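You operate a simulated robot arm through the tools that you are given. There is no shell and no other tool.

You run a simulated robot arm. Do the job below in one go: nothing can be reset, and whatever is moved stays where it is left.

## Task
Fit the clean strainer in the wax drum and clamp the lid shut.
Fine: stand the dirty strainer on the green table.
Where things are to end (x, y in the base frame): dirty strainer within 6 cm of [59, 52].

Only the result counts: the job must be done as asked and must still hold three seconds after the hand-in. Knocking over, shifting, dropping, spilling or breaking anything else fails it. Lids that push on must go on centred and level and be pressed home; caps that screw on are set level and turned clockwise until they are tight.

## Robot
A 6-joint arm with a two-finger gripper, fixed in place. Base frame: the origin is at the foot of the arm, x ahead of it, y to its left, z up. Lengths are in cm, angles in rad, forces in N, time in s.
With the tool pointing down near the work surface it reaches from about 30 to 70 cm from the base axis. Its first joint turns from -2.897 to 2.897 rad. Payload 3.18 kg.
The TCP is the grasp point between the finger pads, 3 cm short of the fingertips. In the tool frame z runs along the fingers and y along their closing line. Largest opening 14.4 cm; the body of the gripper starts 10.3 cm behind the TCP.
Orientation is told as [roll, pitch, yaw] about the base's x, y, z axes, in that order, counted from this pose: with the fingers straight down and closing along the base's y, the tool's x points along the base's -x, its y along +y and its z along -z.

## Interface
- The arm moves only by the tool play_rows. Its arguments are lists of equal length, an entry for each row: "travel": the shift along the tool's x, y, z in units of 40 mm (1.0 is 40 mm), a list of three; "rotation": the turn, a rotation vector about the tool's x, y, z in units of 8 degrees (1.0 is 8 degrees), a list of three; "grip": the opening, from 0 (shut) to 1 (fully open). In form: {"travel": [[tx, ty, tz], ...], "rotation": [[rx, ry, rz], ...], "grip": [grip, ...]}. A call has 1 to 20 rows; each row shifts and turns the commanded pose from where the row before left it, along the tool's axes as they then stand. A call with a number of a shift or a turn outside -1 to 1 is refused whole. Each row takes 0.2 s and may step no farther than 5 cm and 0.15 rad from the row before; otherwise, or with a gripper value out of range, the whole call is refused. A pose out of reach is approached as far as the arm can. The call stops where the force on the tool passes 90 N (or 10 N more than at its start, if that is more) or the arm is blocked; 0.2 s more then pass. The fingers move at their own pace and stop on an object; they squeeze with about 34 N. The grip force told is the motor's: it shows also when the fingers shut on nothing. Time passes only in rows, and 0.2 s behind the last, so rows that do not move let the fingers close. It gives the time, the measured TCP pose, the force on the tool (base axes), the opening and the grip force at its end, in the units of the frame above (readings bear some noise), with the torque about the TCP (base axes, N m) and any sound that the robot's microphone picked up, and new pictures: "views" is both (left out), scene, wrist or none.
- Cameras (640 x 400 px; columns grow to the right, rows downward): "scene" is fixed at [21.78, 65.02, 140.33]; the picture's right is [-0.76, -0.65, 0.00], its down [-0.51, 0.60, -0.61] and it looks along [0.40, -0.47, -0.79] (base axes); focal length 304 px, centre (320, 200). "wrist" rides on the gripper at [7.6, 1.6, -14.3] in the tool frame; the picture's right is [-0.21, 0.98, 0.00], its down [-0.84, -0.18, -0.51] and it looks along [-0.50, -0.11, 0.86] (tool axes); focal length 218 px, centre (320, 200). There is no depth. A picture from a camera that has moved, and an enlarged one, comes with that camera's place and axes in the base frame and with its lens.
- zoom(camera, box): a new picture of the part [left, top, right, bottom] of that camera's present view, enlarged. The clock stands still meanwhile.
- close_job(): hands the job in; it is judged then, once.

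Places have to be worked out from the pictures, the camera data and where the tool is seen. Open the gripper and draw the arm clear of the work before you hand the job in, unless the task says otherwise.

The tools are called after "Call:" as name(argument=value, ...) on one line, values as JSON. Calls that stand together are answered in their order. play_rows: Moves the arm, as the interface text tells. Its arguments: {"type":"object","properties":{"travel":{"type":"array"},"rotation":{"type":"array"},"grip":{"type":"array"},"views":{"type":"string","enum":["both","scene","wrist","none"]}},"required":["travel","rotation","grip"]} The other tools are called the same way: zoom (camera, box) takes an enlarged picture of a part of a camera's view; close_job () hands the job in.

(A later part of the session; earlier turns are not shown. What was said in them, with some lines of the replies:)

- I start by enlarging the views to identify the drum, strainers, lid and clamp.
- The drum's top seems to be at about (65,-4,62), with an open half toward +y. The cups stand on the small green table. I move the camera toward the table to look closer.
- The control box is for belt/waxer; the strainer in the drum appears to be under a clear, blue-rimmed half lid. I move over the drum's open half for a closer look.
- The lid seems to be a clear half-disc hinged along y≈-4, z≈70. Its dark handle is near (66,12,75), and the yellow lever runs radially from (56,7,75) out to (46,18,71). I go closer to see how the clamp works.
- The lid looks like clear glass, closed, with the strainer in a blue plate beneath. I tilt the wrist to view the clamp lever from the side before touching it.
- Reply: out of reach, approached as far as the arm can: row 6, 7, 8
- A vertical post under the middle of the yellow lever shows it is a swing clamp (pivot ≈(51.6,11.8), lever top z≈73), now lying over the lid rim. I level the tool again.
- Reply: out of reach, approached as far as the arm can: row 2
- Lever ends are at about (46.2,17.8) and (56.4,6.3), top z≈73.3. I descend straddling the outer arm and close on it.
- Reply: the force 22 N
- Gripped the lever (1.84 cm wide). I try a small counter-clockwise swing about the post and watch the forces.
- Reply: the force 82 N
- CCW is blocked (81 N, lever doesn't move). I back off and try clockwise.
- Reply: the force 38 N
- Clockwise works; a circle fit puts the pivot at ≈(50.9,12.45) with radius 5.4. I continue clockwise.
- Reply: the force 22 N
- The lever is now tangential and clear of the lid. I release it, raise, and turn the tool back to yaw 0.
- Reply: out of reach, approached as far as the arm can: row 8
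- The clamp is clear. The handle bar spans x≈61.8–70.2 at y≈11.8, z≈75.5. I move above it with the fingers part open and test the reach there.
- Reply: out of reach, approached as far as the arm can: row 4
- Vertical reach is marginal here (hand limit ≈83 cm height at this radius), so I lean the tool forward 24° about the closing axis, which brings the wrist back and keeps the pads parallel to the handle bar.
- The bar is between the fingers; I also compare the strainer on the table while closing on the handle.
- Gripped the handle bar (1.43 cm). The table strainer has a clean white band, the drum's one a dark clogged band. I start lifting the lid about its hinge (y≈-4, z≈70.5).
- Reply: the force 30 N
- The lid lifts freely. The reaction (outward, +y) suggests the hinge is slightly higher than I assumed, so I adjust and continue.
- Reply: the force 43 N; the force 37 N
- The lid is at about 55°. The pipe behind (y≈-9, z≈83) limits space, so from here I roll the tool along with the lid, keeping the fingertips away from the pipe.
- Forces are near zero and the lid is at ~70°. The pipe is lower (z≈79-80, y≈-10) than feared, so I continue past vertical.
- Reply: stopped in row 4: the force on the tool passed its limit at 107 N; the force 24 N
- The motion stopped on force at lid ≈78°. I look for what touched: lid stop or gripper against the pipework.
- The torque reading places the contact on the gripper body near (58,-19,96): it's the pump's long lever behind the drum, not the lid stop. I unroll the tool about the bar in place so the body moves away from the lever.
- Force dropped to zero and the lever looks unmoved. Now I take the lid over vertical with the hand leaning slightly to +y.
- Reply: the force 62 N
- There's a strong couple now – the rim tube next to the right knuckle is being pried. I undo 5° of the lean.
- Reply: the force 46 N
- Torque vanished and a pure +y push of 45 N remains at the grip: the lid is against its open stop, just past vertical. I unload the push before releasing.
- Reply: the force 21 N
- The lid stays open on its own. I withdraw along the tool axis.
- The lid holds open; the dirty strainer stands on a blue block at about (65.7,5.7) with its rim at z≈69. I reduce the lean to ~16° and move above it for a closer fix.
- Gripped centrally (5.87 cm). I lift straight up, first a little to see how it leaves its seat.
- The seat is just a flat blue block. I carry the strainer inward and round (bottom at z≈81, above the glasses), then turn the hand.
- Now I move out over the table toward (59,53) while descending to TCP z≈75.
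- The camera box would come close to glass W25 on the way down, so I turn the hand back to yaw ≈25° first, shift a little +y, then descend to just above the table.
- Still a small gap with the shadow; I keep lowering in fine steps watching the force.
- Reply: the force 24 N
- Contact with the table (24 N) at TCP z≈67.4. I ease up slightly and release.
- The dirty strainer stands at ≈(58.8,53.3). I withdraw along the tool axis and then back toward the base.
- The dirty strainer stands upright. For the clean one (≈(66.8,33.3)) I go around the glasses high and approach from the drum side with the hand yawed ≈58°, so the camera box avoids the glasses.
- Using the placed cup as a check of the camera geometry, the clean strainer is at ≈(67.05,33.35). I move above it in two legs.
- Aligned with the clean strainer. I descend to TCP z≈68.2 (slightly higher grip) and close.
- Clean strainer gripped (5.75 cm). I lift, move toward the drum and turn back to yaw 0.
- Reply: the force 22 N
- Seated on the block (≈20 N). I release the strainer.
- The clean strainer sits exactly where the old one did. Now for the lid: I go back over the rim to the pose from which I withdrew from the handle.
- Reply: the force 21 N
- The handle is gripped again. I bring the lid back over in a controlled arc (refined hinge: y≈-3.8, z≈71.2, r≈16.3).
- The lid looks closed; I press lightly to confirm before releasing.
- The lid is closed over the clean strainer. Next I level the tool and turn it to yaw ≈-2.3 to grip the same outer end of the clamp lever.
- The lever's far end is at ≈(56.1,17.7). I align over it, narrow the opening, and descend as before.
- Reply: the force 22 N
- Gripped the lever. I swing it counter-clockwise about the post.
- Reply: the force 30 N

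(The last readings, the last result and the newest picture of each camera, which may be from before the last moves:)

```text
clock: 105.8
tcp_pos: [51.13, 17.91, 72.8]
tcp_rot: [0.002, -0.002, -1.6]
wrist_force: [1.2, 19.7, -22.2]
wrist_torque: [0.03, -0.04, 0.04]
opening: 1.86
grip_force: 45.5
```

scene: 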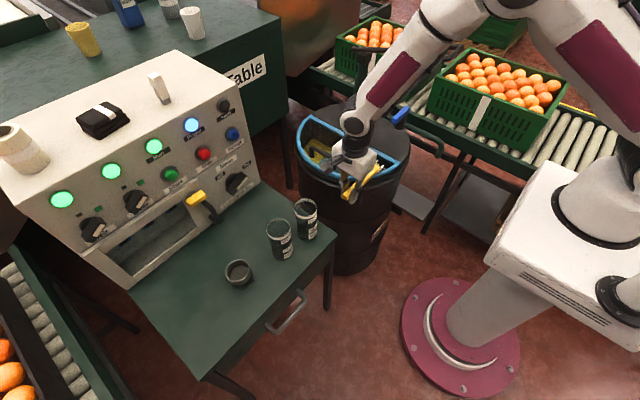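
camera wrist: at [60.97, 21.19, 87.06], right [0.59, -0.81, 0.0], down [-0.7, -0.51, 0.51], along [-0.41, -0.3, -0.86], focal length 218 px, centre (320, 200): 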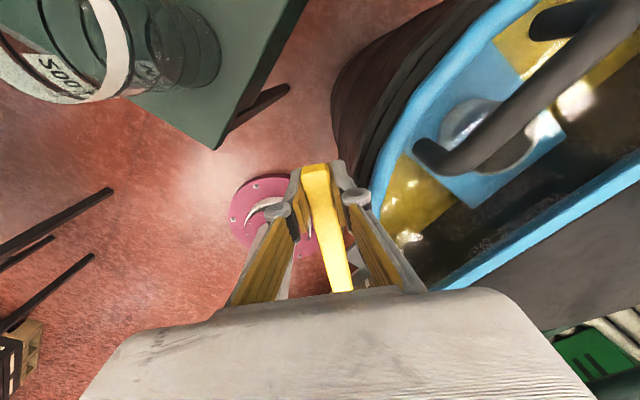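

Call:
play_rows(travel=[[0.02, -0.191, 0], [-0.0134, -0.191, 0], [-0.0134, -0.191, 0], [-0.0134, -0.191, 0], [-0.0134, -0.191, 0], [0, 0, 0]], rotation=[[0, 0, -1], [0, 0, -1], [0, 0, -1], [0, 0, -1], [0, 0, -1], [0, 0, 0]], grip=[0.1, 0.1, 0.1, 0.1, 0.1, 0.1])

Call:
zoom(camera="scene", box=[290, 120, 420, 220])

```text
clock: 107.2
tcp_pos: [47.86, 16.77, 72.93]
tcp_rot: [0.003, -0.002, -0.902]
wrist_force: [13.8, -5.5, -19.3]
wrist_torque: [-0.14, -0.24, 0.47]
opening: 1.86
grip_force: 44.9
camera wrist: at [44.2, 23.73, 87.16], right [0.9, 0.44, 0.0], down [0.38, -0.77, 0.51], along [0.23, -0.46, -0.86], focal length 218 px, centre (320, 200)
```

scene: 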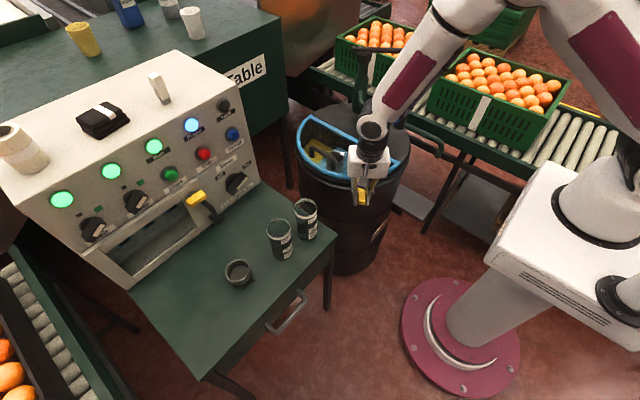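
wrist: 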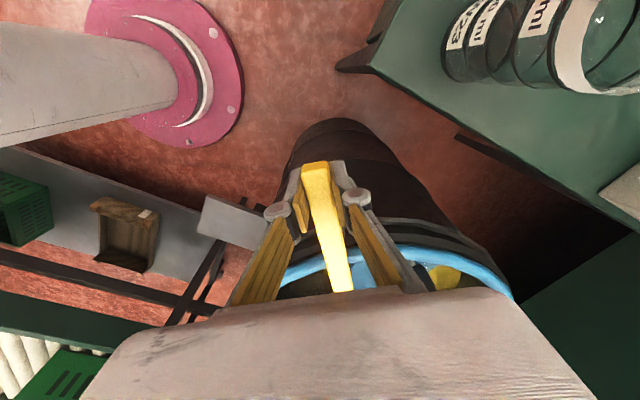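

```text
4.00 times, centred on (355, 170) of scene
camera zoom: at [21.78, 65.02, 140.33], right [-0.76, -0.65, 0.0], down [-0.51, 0.6, -0.61], along [0.4, -0.47, -0.79], focal length 1217 px, centre (180, 320)
```

zoom: 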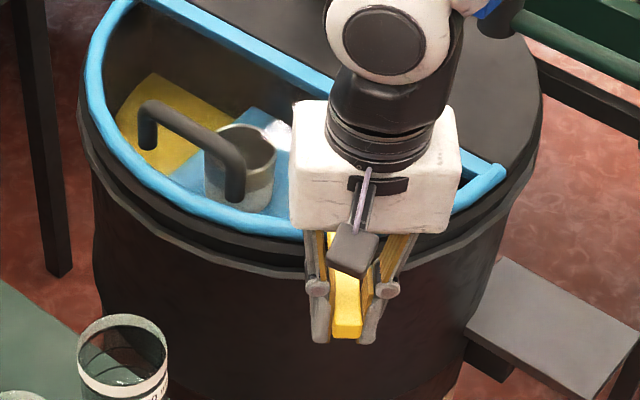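

Nearly home. I continue in small steps to its stop.

Call:
play_rows(travel=[[-0.004, -0.096, 0], [-0.004, -0.048, 0], [0, 0, 0]], rotation=[[0, 0, -0.5], [0, 0, -0.25], [0, 0, 0]], grip=[0.1, 0.1, 0.1], views="none")

```text
clock: 108.0
tcp_pos: [47.54, 16.47, 72.96]
tcp_rot: [0.004, -0.003, -0.803]
wrist_force: [23.3, 3.8, -31.4]
wrist_torque: [0.25, -0.04, -1.14]
opening: 1.9
grip_force: 45.2
```

Call:
play_rows(travel=[[0, -0.06, 0], [0, -0.04, 0], [0, 0, 0]], rotation=[[0, 0, -0.2], [0, 0, -0.1], [0, 0, 0]], grip=[0.1, 0.1, 0.1], views="none")

```text
clock: 108.8
tcp_pos: [47.36, 16.42, 73.05]
tcp_rot: [0.011, -0.007, -0.758]
wrist_force: [24.0, 34.7, -26.1]
wrist_torque: [0.48, -0.16, -1.05]
opening: 2.04
grip_force: 44.5
```

The lever is firmly at its stop (42 N). I release and raise.

Call:
play_rows(travel=[[0, 0.08, 0], [0, 0, 0], [0, 0, 0], [0, 0, -0.6], [0, 0, -0.8], [0, 0, -0.9], [0.5, 0, -0.9], [0.8, 0, 0], [0, 0, 0]], rotation=[[0, 0, 0.2], [0, 0, 0], [0, 0, 0], [0, 0, 0], [0, 0, 0], [0, 0, 0], [0, 0, 0], [0, 0, 0], [0, 0, 0]], grip=[0.1, 0.3, 0.35, 0.35, 0.35, 0.35, 0.35, 0.35, 0.35])

Call:
zoom(camera="scene", box=[290, 100, 420, 220])

Call:
zoom(camera="wrist", box=[180, 60, 480, 300])

```text
clock: 110.8
tcp_pos: [43.32, 20.03, 85.75]
tcp_rot: [0.002, -0.002, -0.785]
wrist_force: [0.7, 0.1, -0.8]
wrist_torque: [-0.01, -0.04, 0.0]
opening: 5.06
grip_force: 0.0
camera wrist: at [39.0, 26.66, 100.01], right [0.84, 0.54, 0.0], down [0.47, -0.72, 0.51], along [0.28, -0.43, -0.86], focal length 218 px, centre (320, 200)
```

scene: 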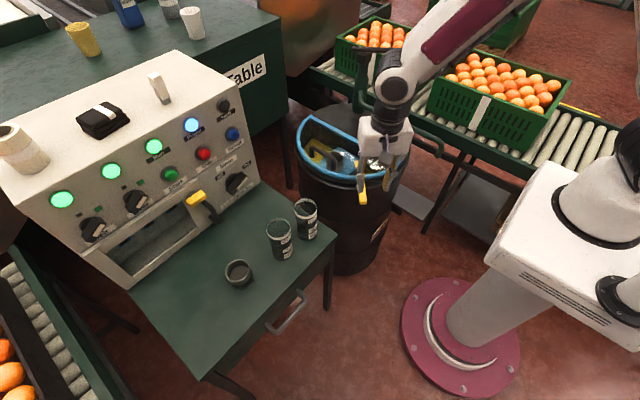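
wrist: 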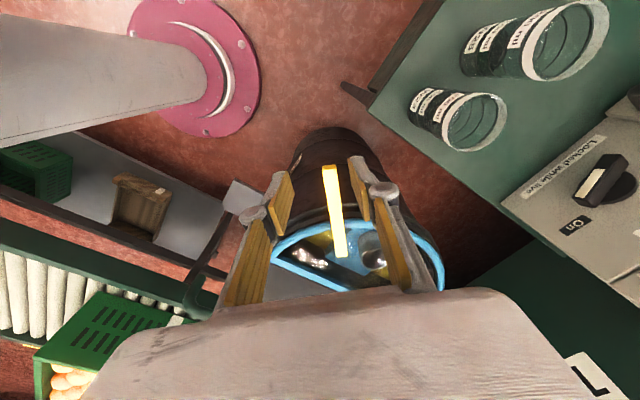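

```text
3.33 times, centred on (355, 160) of scene
camera zoom: at [21.78, 65.02, 140.33], right [-0.76, -0.65, 0.0], down [-0.51, 0.6, -0.61], along [0.4, -0.47, -0.79], focal length 1014 px, centre (203, 333)
```

zoom: 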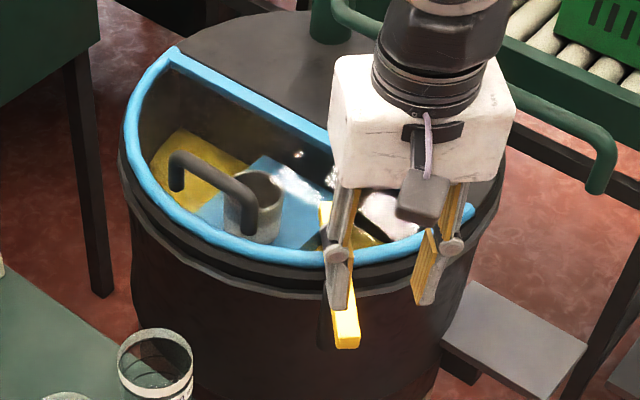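

```text
1.67 times, centred on (330, 180) of wrist
camera zoom: at [39.0, 26.66, 100.01], right [0.84, 0.54, 0.0], down [0.47, -0.72, 0.51], along [0.28, -0.43, -0.86], focal length 364 px, centre (303, 233)
```

zoom: 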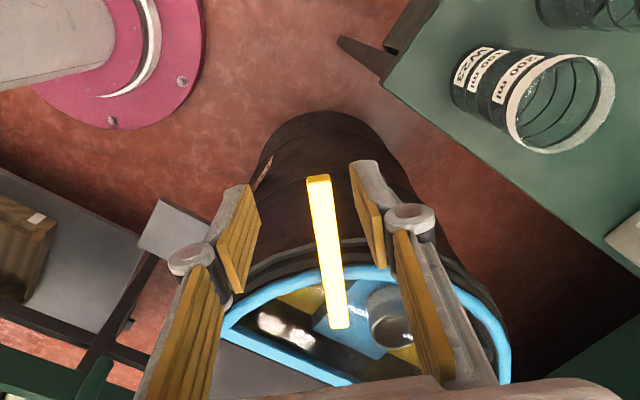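

The lever is back exactly at its original clamped position and the lid is shut. I draw the arm clear to a neutral pose with the gripper open.

Call:
play_rows(travel=[[0, 0, -0.8], [0, 0, -0.8], [0, 0, 0], [0, 0, 0], [0, 0, 0], [0, 0, 0], [0, 0, 0], [0, 0, 0], [0.6, -0.6, 0], [0.6, -0.8, -0.5], [0.4, -0.8, -0.4], [0, 0, 0]], rotation=[[0, 0, 0], [0, 0, 0], [0, 0, -1], [0, 0, -1], [0, 0, -1], [0, 0, -1], [0, 0, -1], [0, 0, -0.6], [0, 0, 0], [0, 0, 0], [0, 0, 0], [0, 0, 0]], grip=[0.5, 0.5, 1, 1, 1, 1, 1, 1, 1, 1, 1, 1])

Call:
zoom(camera="scene", box=[290, 20, 470, 220])

Call:
zoom(camera="scene", box=[200, 160, 360, 300])

```text
clock: 113.5
tcp_pos: [37.11, 11.11, 95.96]
tcp_rot: [0.0, -0.002, -0.003]
wrist_force: [-0.3, -0.8, -0.4]
wrist_torque: [0.01, -0.02, -0.02]
opening: 14.4
grip_force: 0.0
camera wrist: at [29.48, 12.74, 110.16], right [0.21, 0.98, 0.0], down [0.84, -0.18, 0.51], along [0.5, -0.11, -0.86], focal length 218 px, centre (320, 200)
```

scene: 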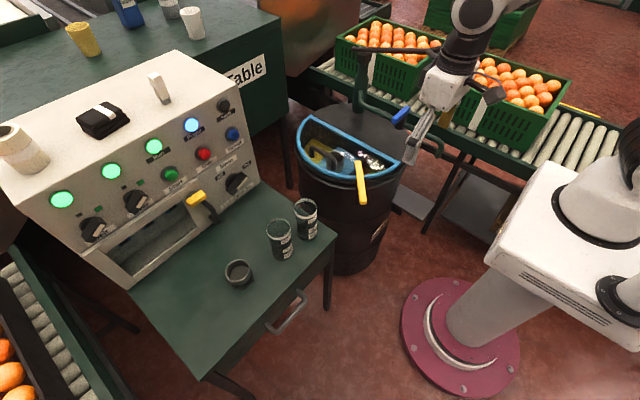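
wrist: 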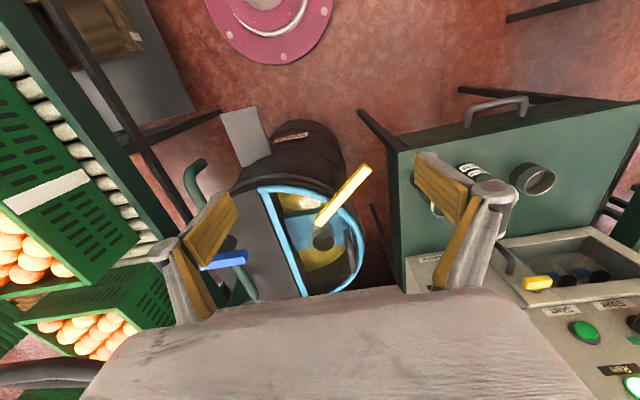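

```text
2.00 times, centred on (380, 120) of scene
camera zoom: at [21.78, 65.02, 140.33], right [-0.76, -0.65, 0.0], down [-0.51, 0.6, -0.61], along [0.4, -0.47, -0.79], focal length 609 px, centre (200, 360)
```

zoom: 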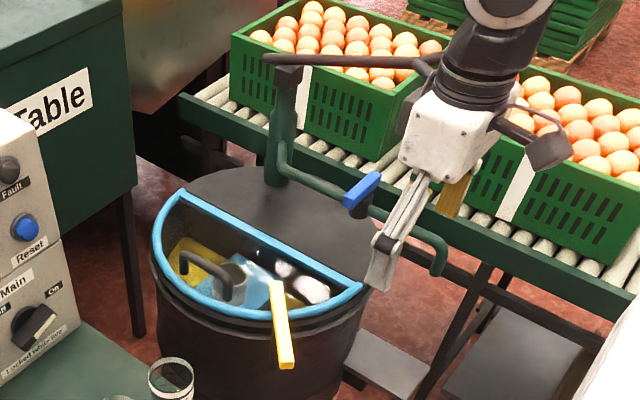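

```text
2.86 times, centred on (280, 230) of scene
camera zoom: at [21.78, 65.02, 140.33], right [-0.76, -0.65, 0.0], down [-0.51, 0.6, -0.61], along [0.4, -0.47, -0.79], focal length 870 px, centre (434, 114)
```

zoom: 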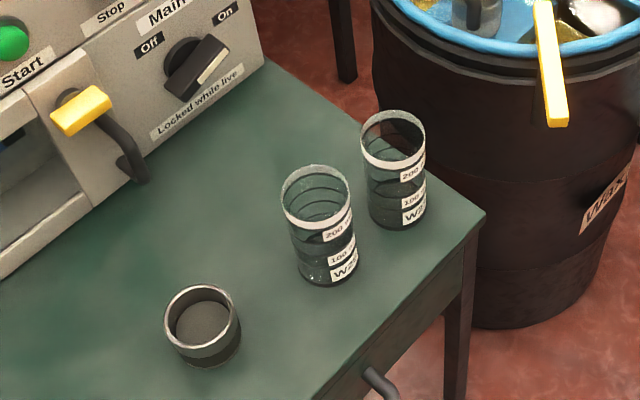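

The dirty strainer stands at about (58.8, 53.3), roughly 1.3 cm from [59, 52]. The clean strainer is in the drum and the lid is shut. The clamp lever is back at its stop across the rim, and the glasses, valve and pump lever look unmoved. I hand the job in.

Call:
close_job()

```text
The job is handed in.
```

I fitted the clean strainer in the wax drum, shut and clamped the lid, and stood the dirty strainer on the green table. The job is handed in, but I haven't been told how it was judged.

- **Clean strainer:** it stands on the blue block in the drum, in the same spot as the old one.
- **Lid and clamp:** the lid is closed. The yellow lever is back across the rim in its original position and met firm resistance at its stop.
- **Dirty strainer:** it stands at about (58.8, 53.3), roughly 1.3 cm from the target.
- **Contact with the pump:** while I was opening the lid, the gripper hit something and the arm stopped at 107 N. I judged it to be the pump's long lever behind the drum. As far as it could be seen in later pictures, the lever had not moved.
- **Everything else:** the two glasses and the blue valve handle look unmoved, and I did not touch the control box. The arm is clear with the gripper open.
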